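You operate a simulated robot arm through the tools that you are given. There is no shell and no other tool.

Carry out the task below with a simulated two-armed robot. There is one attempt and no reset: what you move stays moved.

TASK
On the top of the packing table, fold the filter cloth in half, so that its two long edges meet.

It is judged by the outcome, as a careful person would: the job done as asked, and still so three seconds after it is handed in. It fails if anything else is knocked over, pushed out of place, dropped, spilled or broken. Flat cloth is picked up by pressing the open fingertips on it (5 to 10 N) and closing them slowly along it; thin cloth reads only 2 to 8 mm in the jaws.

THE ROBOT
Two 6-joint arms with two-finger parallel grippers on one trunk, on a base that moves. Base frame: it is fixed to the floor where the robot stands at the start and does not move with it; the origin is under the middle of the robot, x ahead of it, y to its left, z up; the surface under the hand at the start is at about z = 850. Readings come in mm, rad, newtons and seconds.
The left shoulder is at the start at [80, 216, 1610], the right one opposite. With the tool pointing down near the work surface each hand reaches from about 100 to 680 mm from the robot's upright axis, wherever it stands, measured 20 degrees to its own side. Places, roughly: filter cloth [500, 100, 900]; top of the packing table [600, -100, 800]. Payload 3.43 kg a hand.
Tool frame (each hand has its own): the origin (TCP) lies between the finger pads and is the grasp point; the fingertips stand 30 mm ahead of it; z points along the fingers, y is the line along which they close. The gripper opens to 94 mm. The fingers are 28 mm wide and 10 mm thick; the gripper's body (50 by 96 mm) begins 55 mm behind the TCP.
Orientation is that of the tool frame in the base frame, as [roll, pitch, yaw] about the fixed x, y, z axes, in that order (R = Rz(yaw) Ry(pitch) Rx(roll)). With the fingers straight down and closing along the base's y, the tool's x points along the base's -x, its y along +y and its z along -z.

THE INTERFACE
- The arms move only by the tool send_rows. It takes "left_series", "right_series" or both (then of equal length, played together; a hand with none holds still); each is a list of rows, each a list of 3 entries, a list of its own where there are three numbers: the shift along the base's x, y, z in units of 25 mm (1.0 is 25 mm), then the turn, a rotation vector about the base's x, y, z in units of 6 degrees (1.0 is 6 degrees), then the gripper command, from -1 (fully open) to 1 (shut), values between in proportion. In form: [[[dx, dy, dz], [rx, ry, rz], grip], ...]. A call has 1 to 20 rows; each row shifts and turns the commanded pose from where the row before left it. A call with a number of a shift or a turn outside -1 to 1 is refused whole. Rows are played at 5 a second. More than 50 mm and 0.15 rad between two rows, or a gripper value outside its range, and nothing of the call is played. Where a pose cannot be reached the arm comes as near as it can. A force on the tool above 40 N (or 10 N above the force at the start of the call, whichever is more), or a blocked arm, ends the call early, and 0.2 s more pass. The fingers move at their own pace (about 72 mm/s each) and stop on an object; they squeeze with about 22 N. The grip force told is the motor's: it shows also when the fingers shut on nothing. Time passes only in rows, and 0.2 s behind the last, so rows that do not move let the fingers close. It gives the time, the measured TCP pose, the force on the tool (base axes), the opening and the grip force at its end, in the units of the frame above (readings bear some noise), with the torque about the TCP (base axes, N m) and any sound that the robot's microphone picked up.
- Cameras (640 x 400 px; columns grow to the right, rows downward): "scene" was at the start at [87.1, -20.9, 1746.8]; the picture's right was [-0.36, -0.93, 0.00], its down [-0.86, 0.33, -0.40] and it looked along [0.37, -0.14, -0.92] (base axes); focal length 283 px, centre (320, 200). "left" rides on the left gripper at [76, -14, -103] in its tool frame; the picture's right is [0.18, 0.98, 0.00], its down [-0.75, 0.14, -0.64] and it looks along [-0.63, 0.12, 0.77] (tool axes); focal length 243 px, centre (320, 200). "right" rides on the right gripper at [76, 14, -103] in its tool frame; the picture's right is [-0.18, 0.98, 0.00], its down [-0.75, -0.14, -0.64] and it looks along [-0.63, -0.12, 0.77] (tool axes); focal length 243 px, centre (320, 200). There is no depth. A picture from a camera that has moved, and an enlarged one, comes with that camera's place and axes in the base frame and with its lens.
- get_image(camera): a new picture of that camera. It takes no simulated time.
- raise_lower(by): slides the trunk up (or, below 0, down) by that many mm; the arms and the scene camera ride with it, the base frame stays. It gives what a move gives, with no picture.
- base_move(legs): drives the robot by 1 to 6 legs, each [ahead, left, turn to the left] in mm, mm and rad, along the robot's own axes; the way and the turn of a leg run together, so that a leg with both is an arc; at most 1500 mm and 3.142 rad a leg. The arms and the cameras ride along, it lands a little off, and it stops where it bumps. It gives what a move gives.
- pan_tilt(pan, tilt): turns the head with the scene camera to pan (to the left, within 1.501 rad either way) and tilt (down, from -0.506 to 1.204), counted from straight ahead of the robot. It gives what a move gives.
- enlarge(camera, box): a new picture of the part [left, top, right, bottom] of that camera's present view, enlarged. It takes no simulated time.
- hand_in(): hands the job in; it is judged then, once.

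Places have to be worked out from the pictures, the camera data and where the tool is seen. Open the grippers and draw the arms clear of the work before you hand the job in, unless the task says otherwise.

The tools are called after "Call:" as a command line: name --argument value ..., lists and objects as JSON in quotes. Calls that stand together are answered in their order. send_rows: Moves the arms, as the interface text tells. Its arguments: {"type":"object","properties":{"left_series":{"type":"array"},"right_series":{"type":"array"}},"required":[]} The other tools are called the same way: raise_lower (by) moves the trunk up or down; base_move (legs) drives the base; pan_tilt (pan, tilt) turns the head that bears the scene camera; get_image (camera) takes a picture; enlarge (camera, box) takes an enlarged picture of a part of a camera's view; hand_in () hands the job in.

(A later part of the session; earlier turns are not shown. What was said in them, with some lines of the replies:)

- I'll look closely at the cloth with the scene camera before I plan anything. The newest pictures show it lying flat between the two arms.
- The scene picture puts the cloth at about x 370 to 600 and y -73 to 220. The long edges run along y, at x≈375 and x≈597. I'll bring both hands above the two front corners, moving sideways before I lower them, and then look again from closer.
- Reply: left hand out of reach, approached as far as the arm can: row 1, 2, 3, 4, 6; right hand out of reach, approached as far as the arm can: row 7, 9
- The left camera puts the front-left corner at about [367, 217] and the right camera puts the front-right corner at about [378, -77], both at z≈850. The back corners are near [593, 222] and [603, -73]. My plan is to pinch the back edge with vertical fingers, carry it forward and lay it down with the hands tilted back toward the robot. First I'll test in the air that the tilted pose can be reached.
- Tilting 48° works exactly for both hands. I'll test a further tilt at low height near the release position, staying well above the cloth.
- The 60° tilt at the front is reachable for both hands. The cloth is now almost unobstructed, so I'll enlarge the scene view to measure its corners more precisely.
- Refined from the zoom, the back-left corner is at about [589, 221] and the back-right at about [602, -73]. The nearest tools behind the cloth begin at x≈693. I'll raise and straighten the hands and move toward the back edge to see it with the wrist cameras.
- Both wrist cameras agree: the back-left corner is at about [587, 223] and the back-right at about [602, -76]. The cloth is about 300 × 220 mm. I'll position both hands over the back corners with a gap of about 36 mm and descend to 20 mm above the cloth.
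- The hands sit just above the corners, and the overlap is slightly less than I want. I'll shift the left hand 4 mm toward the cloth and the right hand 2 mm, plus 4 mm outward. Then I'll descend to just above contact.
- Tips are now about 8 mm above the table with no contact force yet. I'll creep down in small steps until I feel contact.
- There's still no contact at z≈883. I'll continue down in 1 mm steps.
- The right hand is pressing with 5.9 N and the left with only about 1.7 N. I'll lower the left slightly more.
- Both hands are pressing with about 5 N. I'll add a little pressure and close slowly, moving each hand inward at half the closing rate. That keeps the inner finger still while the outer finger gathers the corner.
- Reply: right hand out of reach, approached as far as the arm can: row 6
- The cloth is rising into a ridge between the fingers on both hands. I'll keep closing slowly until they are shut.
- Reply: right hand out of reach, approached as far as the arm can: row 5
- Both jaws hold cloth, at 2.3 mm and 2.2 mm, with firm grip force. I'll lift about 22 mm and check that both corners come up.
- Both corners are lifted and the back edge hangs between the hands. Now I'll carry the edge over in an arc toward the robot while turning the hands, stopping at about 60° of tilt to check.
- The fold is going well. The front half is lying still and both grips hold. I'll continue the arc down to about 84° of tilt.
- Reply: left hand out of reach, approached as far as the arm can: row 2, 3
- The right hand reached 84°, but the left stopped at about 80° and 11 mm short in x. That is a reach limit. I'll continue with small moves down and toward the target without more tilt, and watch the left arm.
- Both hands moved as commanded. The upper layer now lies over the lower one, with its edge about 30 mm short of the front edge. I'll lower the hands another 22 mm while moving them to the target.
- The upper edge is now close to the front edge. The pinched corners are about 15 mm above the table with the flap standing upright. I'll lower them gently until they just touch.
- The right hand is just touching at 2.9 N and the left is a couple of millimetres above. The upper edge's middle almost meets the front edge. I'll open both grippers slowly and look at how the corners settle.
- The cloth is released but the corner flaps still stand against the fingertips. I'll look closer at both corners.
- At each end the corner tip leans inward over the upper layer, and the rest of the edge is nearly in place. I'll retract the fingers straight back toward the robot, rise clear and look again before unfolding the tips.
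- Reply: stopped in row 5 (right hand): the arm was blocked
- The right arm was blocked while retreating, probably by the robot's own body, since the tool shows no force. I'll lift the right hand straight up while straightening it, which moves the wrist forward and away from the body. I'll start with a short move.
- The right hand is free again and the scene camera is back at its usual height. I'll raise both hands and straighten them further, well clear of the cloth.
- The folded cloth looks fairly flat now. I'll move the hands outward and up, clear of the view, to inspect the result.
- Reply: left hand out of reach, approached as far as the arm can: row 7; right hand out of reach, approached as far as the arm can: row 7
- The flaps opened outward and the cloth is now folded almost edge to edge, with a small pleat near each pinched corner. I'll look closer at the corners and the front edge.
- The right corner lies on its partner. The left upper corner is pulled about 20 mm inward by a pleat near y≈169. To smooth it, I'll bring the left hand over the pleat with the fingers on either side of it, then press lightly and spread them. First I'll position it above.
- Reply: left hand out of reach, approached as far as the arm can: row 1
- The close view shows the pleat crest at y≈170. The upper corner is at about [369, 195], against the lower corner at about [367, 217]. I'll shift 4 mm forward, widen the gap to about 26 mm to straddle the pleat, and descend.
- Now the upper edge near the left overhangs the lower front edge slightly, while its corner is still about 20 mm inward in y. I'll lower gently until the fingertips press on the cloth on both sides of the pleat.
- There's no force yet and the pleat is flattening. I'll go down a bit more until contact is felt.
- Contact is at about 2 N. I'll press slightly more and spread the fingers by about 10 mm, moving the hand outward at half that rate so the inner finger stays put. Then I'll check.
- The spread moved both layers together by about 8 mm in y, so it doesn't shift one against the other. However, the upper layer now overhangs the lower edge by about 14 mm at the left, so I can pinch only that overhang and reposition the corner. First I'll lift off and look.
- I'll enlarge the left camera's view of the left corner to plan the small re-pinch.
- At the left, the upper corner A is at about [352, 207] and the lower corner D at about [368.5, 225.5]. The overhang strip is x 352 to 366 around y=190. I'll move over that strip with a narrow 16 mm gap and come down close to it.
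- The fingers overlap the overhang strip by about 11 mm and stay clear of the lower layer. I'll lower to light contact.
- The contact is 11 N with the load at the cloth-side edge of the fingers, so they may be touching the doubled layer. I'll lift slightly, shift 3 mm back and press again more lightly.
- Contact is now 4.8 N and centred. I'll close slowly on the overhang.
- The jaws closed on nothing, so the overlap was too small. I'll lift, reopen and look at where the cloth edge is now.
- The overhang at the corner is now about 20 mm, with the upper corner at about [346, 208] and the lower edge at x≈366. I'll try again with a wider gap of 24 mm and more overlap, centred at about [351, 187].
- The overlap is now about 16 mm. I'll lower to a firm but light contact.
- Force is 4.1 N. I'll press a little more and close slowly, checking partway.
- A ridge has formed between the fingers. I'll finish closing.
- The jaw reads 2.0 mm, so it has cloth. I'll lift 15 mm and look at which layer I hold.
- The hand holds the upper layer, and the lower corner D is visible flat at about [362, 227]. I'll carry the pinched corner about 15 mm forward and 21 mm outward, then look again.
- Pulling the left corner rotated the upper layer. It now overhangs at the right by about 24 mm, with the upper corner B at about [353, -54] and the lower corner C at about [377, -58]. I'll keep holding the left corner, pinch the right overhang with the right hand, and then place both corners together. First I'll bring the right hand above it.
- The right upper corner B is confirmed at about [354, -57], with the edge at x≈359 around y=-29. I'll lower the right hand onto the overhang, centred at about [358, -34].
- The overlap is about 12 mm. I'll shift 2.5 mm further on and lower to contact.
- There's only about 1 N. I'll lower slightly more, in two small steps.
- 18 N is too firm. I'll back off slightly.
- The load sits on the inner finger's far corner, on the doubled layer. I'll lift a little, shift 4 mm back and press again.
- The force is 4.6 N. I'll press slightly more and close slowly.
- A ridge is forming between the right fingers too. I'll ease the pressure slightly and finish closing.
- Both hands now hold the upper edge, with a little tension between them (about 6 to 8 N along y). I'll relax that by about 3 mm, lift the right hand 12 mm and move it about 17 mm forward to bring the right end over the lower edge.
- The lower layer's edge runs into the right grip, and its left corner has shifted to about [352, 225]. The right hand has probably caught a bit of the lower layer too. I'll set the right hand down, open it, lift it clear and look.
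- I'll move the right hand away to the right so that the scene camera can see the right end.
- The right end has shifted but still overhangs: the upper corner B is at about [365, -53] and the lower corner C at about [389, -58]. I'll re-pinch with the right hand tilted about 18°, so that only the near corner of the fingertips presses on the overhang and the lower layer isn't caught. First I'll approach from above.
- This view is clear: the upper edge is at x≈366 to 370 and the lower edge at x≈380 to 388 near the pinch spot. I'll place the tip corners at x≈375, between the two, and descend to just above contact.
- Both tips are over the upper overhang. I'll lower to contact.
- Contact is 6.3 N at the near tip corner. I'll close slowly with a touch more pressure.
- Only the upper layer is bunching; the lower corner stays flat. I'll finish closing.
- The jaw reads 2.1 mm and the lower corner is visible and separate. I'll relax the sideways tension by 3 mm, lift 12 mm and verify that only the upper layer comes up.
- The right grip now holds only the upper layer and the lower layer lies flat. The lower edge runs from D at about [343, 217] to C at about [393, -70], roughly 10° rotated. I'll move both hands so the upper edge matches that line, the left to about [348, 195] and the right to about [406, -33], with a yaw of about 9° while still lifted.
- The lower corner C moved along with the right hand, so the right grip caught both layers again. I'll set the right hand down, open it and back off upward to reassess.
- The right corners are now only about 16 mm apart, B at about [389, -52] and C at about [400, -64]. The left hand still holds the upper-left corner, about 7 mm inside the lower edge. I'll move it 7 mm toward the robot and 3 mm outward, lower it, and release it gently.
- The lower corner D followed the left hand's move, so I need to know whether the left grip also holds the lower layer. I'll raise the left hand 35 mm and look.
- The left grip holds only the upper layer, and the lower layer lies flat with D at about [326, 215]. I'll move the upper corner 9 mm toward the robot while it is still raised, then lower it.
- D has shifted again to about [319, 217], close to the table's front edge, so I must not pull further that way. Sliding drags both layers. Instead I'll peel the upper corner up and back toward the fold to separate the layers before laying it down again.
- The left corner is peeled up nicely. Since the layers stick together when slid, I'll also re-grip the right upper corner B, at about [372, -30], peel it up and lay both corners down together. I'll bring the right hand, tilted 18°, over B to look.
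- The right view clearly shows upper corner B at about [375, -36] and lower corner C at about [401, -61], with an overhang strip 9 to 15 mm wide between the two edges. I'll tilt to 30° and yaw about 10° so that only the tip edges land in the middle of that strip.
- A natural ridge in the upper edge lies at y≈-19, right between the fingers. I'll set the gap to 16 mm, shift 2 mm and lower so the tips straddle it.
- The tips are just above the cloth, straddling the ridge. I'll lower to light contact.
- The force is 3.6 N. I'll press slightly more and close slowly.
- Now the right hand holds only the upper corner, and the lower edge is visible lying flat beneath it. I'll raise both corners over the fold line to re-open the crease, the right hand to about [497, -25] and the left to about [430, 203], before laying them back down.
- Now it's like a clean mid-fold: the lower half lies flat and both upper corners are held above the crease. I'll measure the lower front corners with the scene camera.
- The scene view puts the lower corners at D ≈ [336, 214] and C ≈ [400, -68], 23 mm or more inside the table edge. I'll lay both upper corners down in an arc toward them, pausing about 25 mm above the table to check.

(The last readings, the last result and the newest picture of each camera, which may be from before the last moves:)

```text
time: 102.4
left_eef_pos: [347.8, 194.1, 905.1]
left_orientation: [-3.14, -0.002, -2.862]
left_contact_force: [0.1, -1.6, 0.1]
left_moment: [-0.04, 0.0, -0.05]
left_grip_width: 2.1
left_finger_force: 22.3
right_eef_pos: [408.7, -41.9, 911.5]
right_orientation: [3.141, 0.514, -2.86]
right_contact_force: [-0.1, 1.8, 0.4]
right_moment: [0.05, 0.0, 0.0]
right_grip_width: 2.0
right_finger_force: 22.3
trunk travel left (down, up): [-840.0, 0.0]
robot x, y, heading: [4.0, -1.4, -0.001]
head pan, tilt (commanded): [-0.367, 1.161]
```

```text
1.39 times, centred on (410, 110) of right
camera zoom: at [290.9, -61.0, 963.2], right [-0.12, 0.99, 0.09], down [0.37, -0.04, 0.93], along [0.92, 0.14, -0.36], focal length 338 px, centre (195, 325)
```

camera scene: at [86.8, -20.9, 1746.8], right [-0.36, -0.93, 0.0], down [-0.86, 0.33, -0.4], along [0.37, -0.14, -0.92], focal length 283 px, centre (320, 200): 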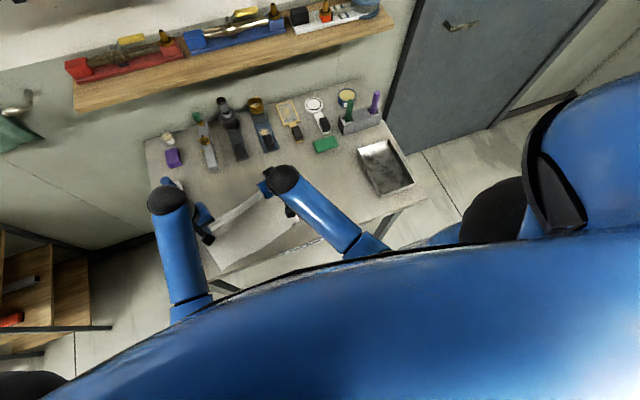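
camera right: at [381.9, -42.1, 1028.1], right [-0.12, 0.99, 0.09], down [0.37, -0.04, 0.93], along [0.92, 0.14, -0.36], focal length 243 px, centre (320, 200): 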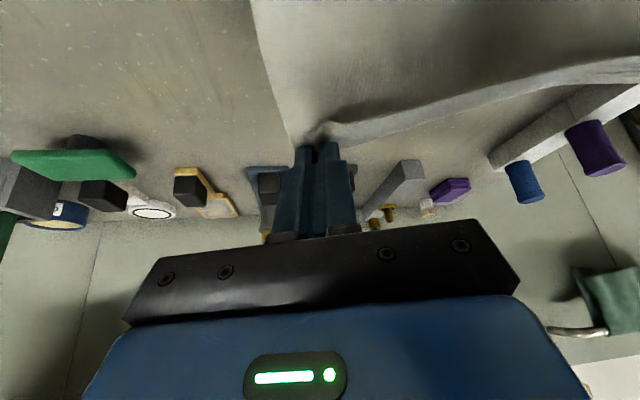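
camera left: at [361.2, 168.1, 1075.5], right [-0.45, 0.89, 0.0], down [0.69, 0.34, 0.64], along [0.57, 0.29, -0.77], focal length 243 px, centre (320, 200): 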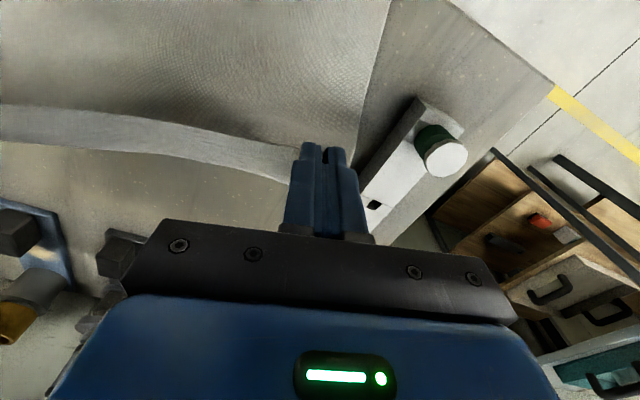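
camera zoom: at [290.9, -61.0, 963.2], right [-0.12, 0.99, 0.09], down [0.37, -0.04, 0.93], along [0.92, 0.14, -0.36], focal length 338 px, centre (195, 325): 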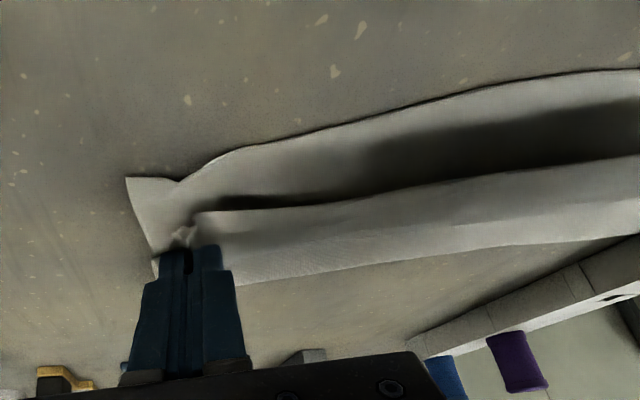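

The lower corners by wrist cameras are D ≈ [327, 212] and C ≈ [404, -67], and the upper edge is coming down along that line. I'll lay both corners down to about 3 mm above the table at their final spots.

Call:
send_rows --left_series '[[[-0.204, -0.055, -0.275], [0, 0, 0], 1.0], [[-0.204, -0.055, -0.275], [0, 0, 0], 1.0], [[-0.204, -0.055, -0.25], [0, 0, 0], 1.0], [[0, 0, 0], [0, 0, 0], 1.0]]' --right_series '[[[-0.136, -0.055, -0.3], [0, 0, 0], 1.0], [[-0.136, -0.055, -0.3], [0, 0, 0], 1.0], [[-0.136, -0.055, -0.3], [0, 0, 0], 1.0], [[0, 0, 0], [0, 0, 0], 1.0]]'

Call:
enlarge --camera "scene" --box '[188, 180, 316, 260]'

Call:
enlarge --camera "left" --box '[0, 0, 480, 220]'

Call:
enlarge --camera "right" --box '[180, 0, 640, 220]'

```text
time: 103.4
left_eef_pos: [334.0, 188.9, 885.0]
left_orientation: [3.141, -0.001, -2.863]
left_contact_force: [0.1, -1.2, -0.8]
left_moment: [-0.03, -0.02, 0.0]
left_grip_width: 2.0
left_finger_force: 21.7
right_eef_pos: [396.8, -46.7, 888.6]
right_orientation: [3.139, 0.517, -2.861]
right_contact_force: [0.1, 1.6, 1.5]
right_moment: [0.06, -0.02, 0.02]
right_grip_width: 2.0
right_finger_force: 22.3
trunk travel left (down, up): [-840.0, 0.0]
robot x, y, heading: [-0.6, -1.1, 0.002]
head pan, tilt (commanded): [-0.367, 1.161]
```

```text
5.00 times, centred on (252, 220) of scene
camera zoom: at [87.0, -20.9, 1746.8], right [-0.36, -0.93, 0.0], down [-0.86, 0.33, -0.4], along [0.37, -0.14, -0.92], focal length 1413 px, centre (660, 100)
```

zoom: 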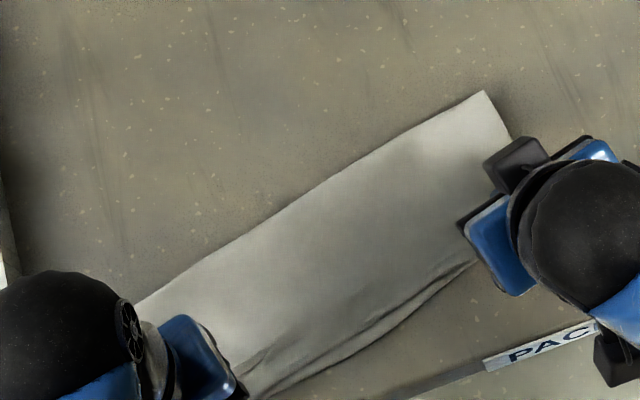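

```text
1.33 times, centred on (240, 110) of left
camera zoom: at [263.6, 154.7, 988.1], right [-0.45, 0.89, 0.0], down [0.69, 0.34, 0.64], along [0.57, 0.29, -0.77], focal length 324 px, centre (427, 320)
```

zoom: 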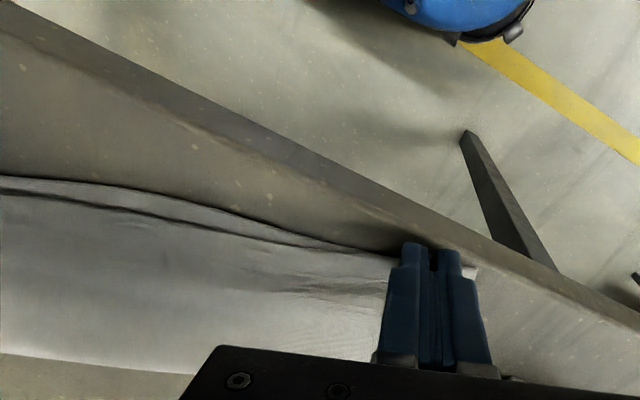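

```text
1.39 times, centred on (410, 110) of right
camera zoom: at [280.0, -64.7, 940.6], right [-0.12, 0.99, 0.09], down [0.37, -0.04, 0.93], along [0.92, 0.14, -0.36], focal length 338 px, centre (195, 325)
```

zoom: 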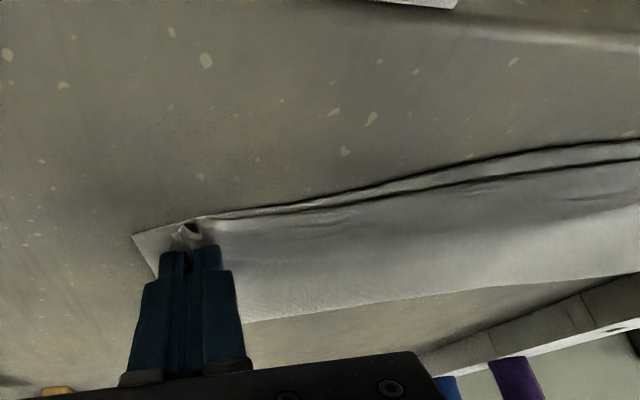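

Very good: both corners are lying on their partners, and only a narrow lower strip of about 8 mm shows mid-edge. I'll lower a couple of millimetres, open both hands slowly and lift straight up.

Call:
send_rows --left_series '[[[0, 0, -0.08], [0, 0, 0], 1.0], [[0, 0, 0], [0, 0, 0], 0.93], [[0, 0, 0], [0, 0, 0], 0.86], [[0, 0, 0], [0, 0, 0], 0.79], [[0, 0, 0], [0, 0, 0], 0.72], [[0, 0, 0], [0, 0, 0], 0.65], [[0, 0, 0], [0, 0, 0], 0.58], [[0, 0, 0], [0, 0, 0], 0.58]]' --right_series '[[[0, 0, -0.05], [0, 0, 0], 1.0], [[0, 0, 0], [0, 0, 0], 0.93], [[0, 0, 0], [0, 0, 0], 0.86], [[0, 0, 0], [0, 0, 0], 0.79], [[0, 0, 0], [0, 0, 0], 0.72], [[0, 0, 0], [0, 0, 0], 0.65], [[0, 0, 0], [0, 0, 0], 0.58], [[0, 0, 0], [0, 0, 0], 0.58]]'

Call:
enlarge --camera "left" --box '[200, 60, 440, 210]'

Call:
enlarge --camera "right" --box '[200, 60, 440, 210]'

```text
time: 105.2
left_eef_pos: [333.5, 189.6, 883.2]
left_orientation: [3.141, -0.003, -2.862]
left_contact_force: [1.5, 0.4, 2.7]
left_moment: [0.0, 0.01, 0.01]
left_grip_width: 19.4
left_finger_force: 0.1
right_eef_pos: [397.5, -46.0, 886.8]
right_orientation: [3.14, 0.515, -2.861]
right_contact_force: [-0.3, -0.5, -0.6]
right_moment: [-0.02, -0.03, -0.01]
right_grip_width: 19.4
right_finger_force: 0.1
trunk travel left (down, up): [-840.0, 0.0]
robot x, y, heading: [-1.4, 0.8, -0.002]
head pan, tilt (commanded): [-0.367, 1.161]
```

```text
2.67 times, centred on (320, 135) of left
camera zoom: at [263.9, 154.7, 985.9], right [-0.45, 0.89, 0.0], down [0.69, 0.34, 0.64], along [0.57, 0.29, -0.77], focal length 647 px, centre (320, 373)
```

zoom: 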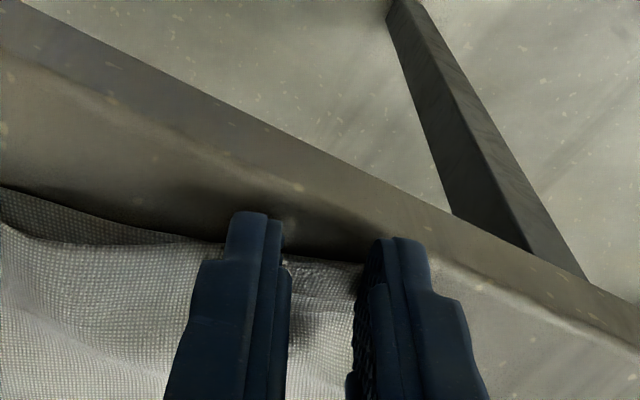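

```text
2.67 times, centred on (320, 135) of right
camera zoom: at [279.9, -65.0, 939.6], right [-0.12, 0.99, 0.09], down [0.37, -0.04, 0.93], along [0.92, 0.14, -0.36], focal length 647 px, centre (320, 373)
```

zoom: 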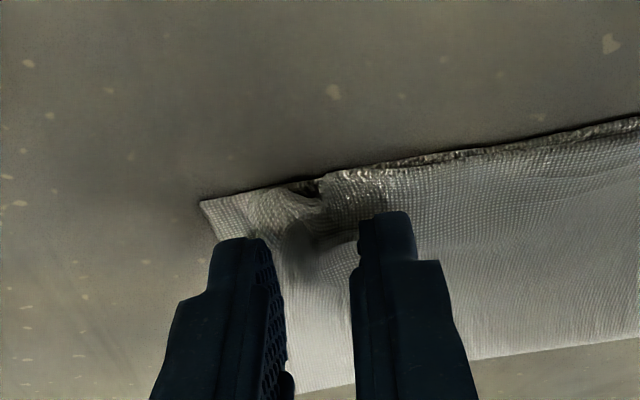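

Both are released. Now I'll lift both hands straight up without dragging, then move them aside to inspect.

Call:
send_rows --left_series '[[[0, 0, 0.2], [0, 0, 0], 0.58], [[0, 0, 0.6], [0, 0, 0], 0.58], [[0, 0, 0.9], [0, 0, 0], 0.58], [[0, 0, 0.9], [0, 0, 0], 0.5], [[0, 0, 0.9], [0, 0, -0.5], 0.5], [[0, 0.3, 0.8], [0, 0, -0.7], 0.5], [[0, 0.5, 0.8], [0, 0, -0.7], 0.5], [[0, 0.6, 0.6], [0, 0, -0.7], 0.5], [[0, 0.6, 0], [0, 0, 0], 0.5], [[0, 0, 0], [0, 0, 0], 0.5]]' --right_series '[[[0, 0, 0.2], [0, 0, 0], 0.58], [[0, 0, 0.6], [0, 0, 0], 0.58], [[0, 0, 0.9], [0, 0, 0], 0.58], [[0, 0, 0.9], [0, 0, 0], 0.5], [[0, 0, 0.9], [0, 0.8, -0.5], 0.5], [[0, -0.7, 0.6], [0, 0.8, -0.7], 0.5], [[0, -0.8, 0.3], [0, 0.8, -0.7], 0.5], [[0, -0.8, 0], [0, 0.8, -0.7], 0.5], [[0, -0.8, 0], [0, 0.8, 0], 0.5], [[0, -0.8, 0], [0, 0.8, 0], 0.5]]'

Call:
enlarge --camera "scene" --box '[188, 180, 316, 260]'

Call:
get_image --camera "left"

Call:
get_image --camera "right"

```text
time: 107.4
left_eef_pos: [332.9, 239.8, 1024.4]
left_orientation: [-3.14, -0.002, -3.134]
left_contact_force: [0.0, 0.8, -0.6]
left_moment: [0.02, -0.01, 0.0]
left_grip_width: 23.9
left_finger_force: 0.1
right_eef_pos: [397.2, -144.0, 998.6]
right_orientation: [3.09, 0.015, 3.129]
right_contact_force: [-0.6, -0.8, 0.1]
right_moment: [0.02, 0.01, 0.02]
right_grip_width: 23.6
right_finger_force: 0.1
trunk travel left (down, up): [-840.0, 0.0]
robot x, y, heading: [-0.1, 2.3, 0.0]
head pan, tilt (commanded): [-0.367, 1.161]
```

```text
5.00 times, centred on (252, 220) of scene
camera zoom: at [87.7, -21.4, 1746.8], right [-0.36, -0.93, 0.0], down [-0.86, 0.33, -0.4], along [0.37, -0.14, -0.92], focal length 1413 px, centre (660, 100)
```

zoom: 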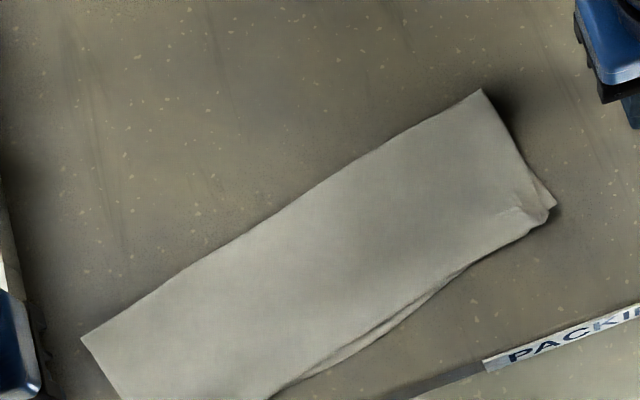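

```text
taken
camera left: at [258.1, 225.2, 1128.1], right [-0.19, 0.98, 0.0], down [0.75, 0.15, 0.64], along [0.63, 0.12, -0.77], focal length 243 px, centre (320, 200)
```

left: 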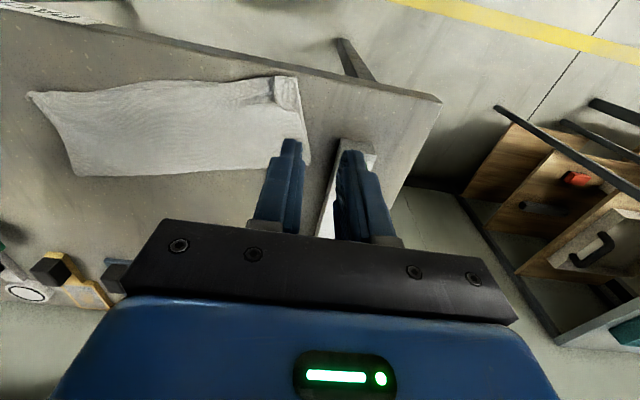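

```text
taken
camera right: at [319.2, -133.5, 1100.6], right [0.19, 0.98, 0.05], down [0.74, -0.18, 0.65], along [0.64, -0.09, -0.76], focal length 243 px, centre (320, 200)
```

right: 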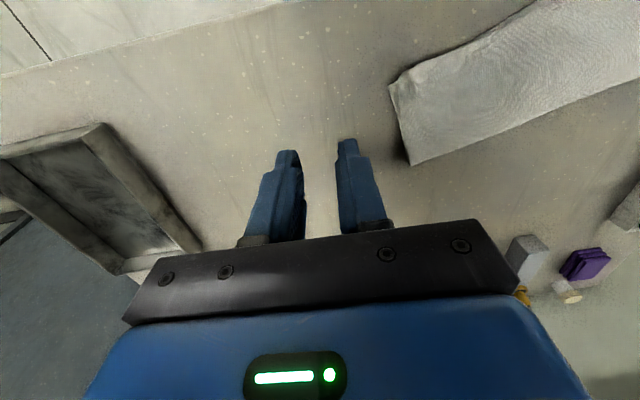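

Excellent: the cloth lies folded with corners and edges nearly coinciding. I'll zoom in on both ends.

Call:
enlarge --camera "left" --box '[0, 50, 320, 200]'

Call:
enlarge --camera "right" --box '[360, 20, 640, 180]'

Call:
enlarge --camera "scene" --box '[196, 232, 260, 272]'

Call:
enlarge --camera "scene" --box '[248, 200, 312, 240]'

```text
2.00 times, centred on (160, 125) of left
camera zoom: at [258.1, 225.2, 1128.1], right [-0.19, 0.98, 0.0], down [0.75, 0.15, 0.64], along [0.63, 0.12, -0.77], focal length 485 px, centre (640, 350)
```

zoom: 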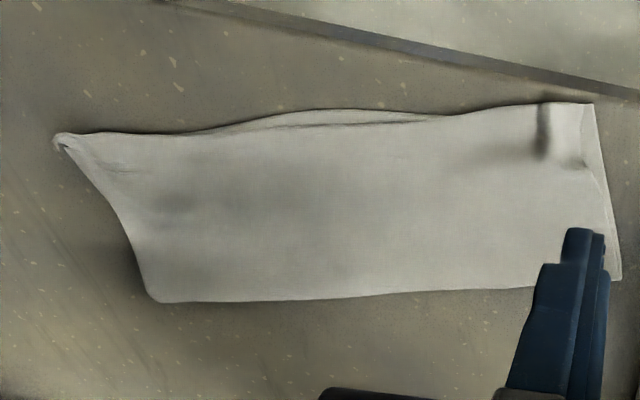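

```text
2.29 times, centred on (500, 100) of right
camera zoom: at [319.2, -133.5, 1100.6], right [0.19, 0.98, 0.05], down [0.74, -0.18, 0.65], along [0.64, -0.09, -0.76], focal length 555 px, centre (-91, 429)
```

zoom: 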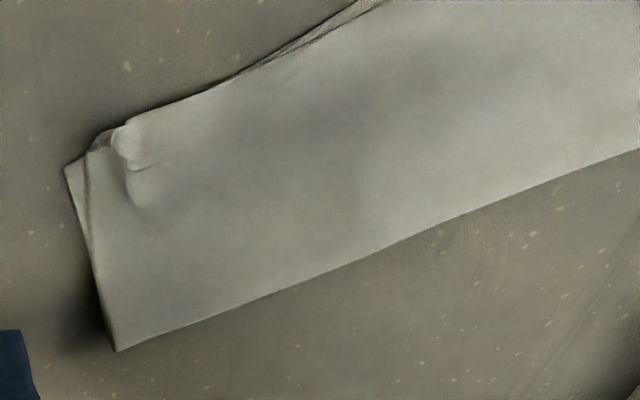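

```text
10.00 times, centred on (228, 252) of scene
camera zoom: at [87.7, -21.4, 1746.8], right [-0.36, -0.93, 0.0], down [-0.86, 0.33, -0.4], along [0.37, -0.14, -0.92], focal length 2827 px, centre (1240, -320)
```

zoom: 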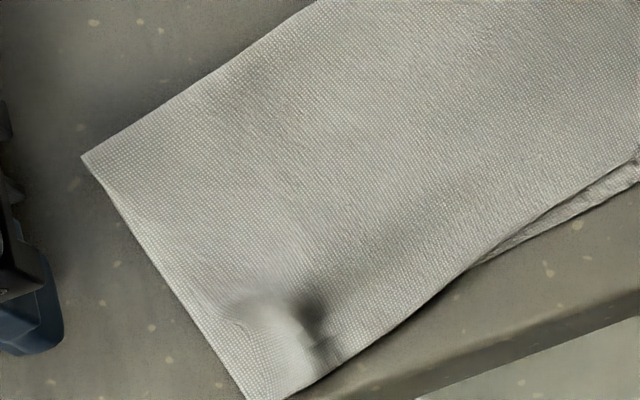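

```text
10.00 times, centred on (280, 220) of scene
camera zoom: at [87.7, -21.4, 1746.8], right [-0.36, -0.93, 0.0], down [-0.86, 0.33, -0.4], along [0.37, -0.14, -0.92], focal length 2827 px, centre (720, 0)
```

zoom: 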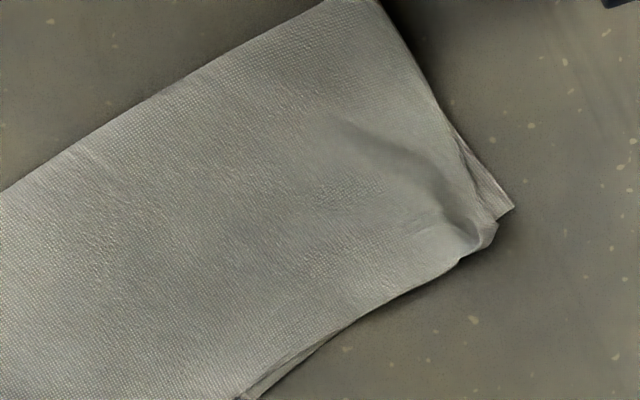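

The fold is very good. The long edges meet within a few millimetres along most of their length, and the corners coincide within about 10 mm, all on the tabletop. I'll open the grippers fully and draw both arms up and out to the sides, clear of the cloth.

Call:
send_rows --left_series '[[[0, 0, 0.8], [0, 0, 0], 0], [[0, 0, 0.8], [0, 0, 0], -0.5], [[0.3, 0.3, 0.4], [0, 0, 0], -1], [[0.5, 0.5, 0], [0, 0, 0], -1], [[0.5, 0.5, 0], [0, 0, 0], -1], [[0.5, 0.5, 0], [0, 0, 0], -1], [[0, 0, 0], [0, 0, 0], -1], [[0, 0, 0], [0, 0, 0], -1]]' --right_series '[[[0, 0, 0.8], [0, 0, 0], 0], [[0, 0, 0.8], [0, 0, 0], -0.5], [[0.3, -0.5, 0.6], [0, 0, 0], -1], [[0.5, -0.6, 0.2], [0, 0, 0], -1], [[0.5, -0.6, 0], [0, 0, 0], -1], [[0.5, -0.4, 0], [0, 0, 0], -1], [[0, 0, 0], [0, 0, 0], -1], [[0, 0, 0], [0, 0, 0], -1]]'

Call:
get_image --camera "scene"

Call:
enlarge --camera "scene" --box '[130, 80, 420, 290]'

Call:
get_image --camera "left"

```text
time: 109.2
left_eef_pos: [375.0, 282.5, 1041.4]
left_orientation: [3.14, 0.002, -3.134]
left_contact_force: [-0.9, 1.1, 0.0]
left_moment: [0.05, 0.02, -0.02]
left_grip_width: 94.2
left_finger_force: 0.0
left hand out of reach, approached as far as the arm can: row 2, 3
right_eef_pos: [441.9, -195.7, 1051.0]
right_orientation: [3.092, 0.016, 3.129]
right_contact_force: [0.5, -0.2, -0.2]
right_moment: [0.02, 0.02, -0.01]
right_grip_width: 93.9
right_finger_force: 0.0
right hand out of reach, approached as far as the arm can: row 4
trunk travel left (down, up): [-840.0, 0.0]
robot x, y, heading: [2.3, 1.8, 0.005]
head pan, tilt (commanded): [-0.367, 1.161]
```

```text
taken
camera scene: at [86.3, -21.0, 1746.9], right [-0.36, -0.93, 0.0], down [-0.86, 0.33, -0.4], along [0.37, -0.14, -0.92], focal length 283 px, centre (320, 200)
```

scene: 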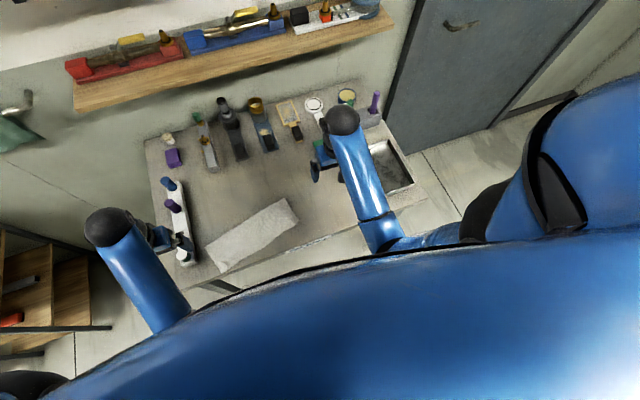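

```text
1.90 times, centred on (275, 185) of scene
camera zoom: at [86.3, -21.0, 1746.9], right [-0.36, -0.93, 0.0], down [-0.86, 0.33, -0.4], along [0.37, -0.14, -0.92], focal length 538 px, centre (406, 229)
```

zoom: 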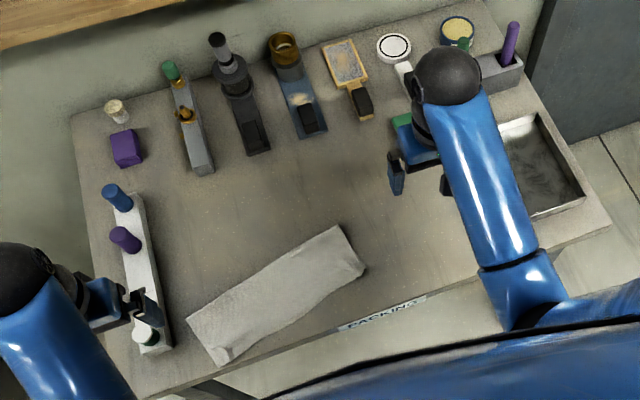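

```text
taken
camera left: at [298.7, 268.5, 1144.1], right [-0.19, 0.98, 0.0], down [0.75, 0.15, 0.64], along [0.63, 0.12, -0.77], focal length 243 px, centre (320, 200)
```

left: 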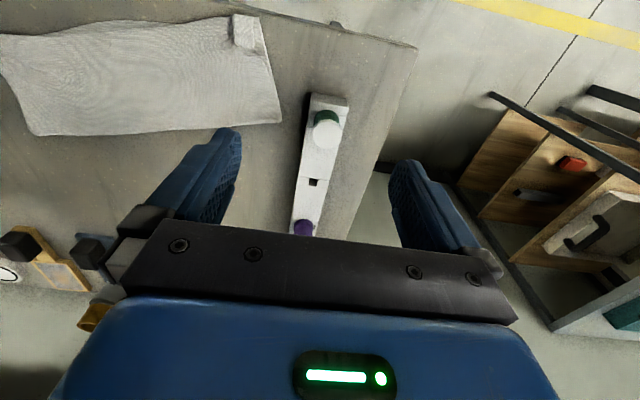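

All other objects are where they were at the start and the cloth is folded on the table. I'll check the front-left corner against the table edge once more before handing in.

Call:
enlarge --camera "left" --box '[0, 0, 320, 160]'

Call:
enlarge --camera "scene" --box '[188, 190, 316, 270]'

```text
2.00 times, centred on (160, 80) of left
camera zoom: at [298.7, 268.5, 1144.1], right [-0.19, 0.98, 0.0], down [0.75, 0.15, 0.64], along [0.63, 0.12, -0.77], focal length 485 px, centre (640, 440)
```

zoom: 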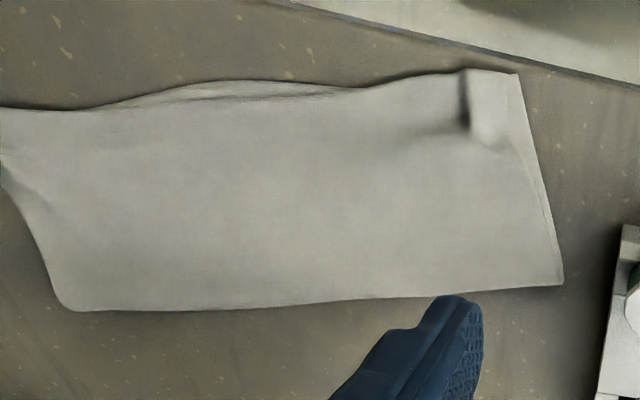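

```text
5.00 times, centred on (252, 230) of scene
camera zoom: at [86.3, -21.0, 1746.9], right [-0.36, -0.93, 0.0], down [-0.86, 0.33, -0.4], along [0.37, -0.14, -0.92], focal length 1413 px, centre (660, 50)
```

zoom: 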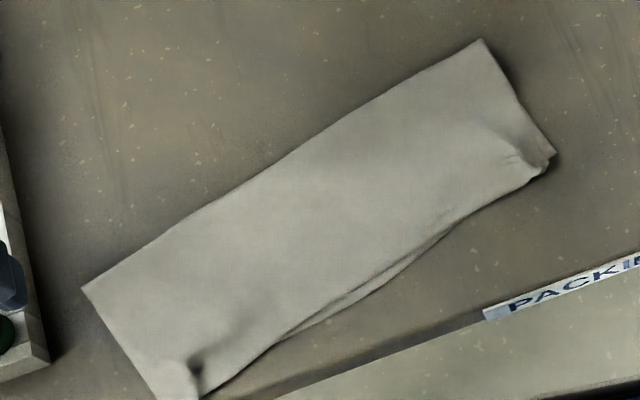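

The cloth lies folded in half on the tabletop, its long edges meeting within a few millimetres and its corner clear of the table edge. The grippers are open, the arms are clear and nothing else has moved, so I'm handing in.

Call:
hand_in

```text
The job is handed in.
```

I folded the filter cloth in half on the packing table and handed the job in. I haven't seen the judge's result.

- **Edges and corners:** by the cameras, the long edges meet to within about 8 mm. The widest gap is in the middle. The corners line up to within about 10 mm.
- **Flatness:** a small crease remains near each corner where the grippers held the cloth.
- **Position:** the cloth lies about 15° turned from where it started. Its front-left corner is only about 9 mm inside the table's front edge, but it is fully on the top.
- **Attempts:** the first fold was close. While I tried to even it out, the layers slid out of line, so I lifted the upper layer and laid it down again.
- **Surroundings:** nothing else on the table moved. The right arm was blocked once while backing away, probably against the robot's own body, and I freed it without touching anything on the table.

Both grippers are open and both arms are clear of the cloth.
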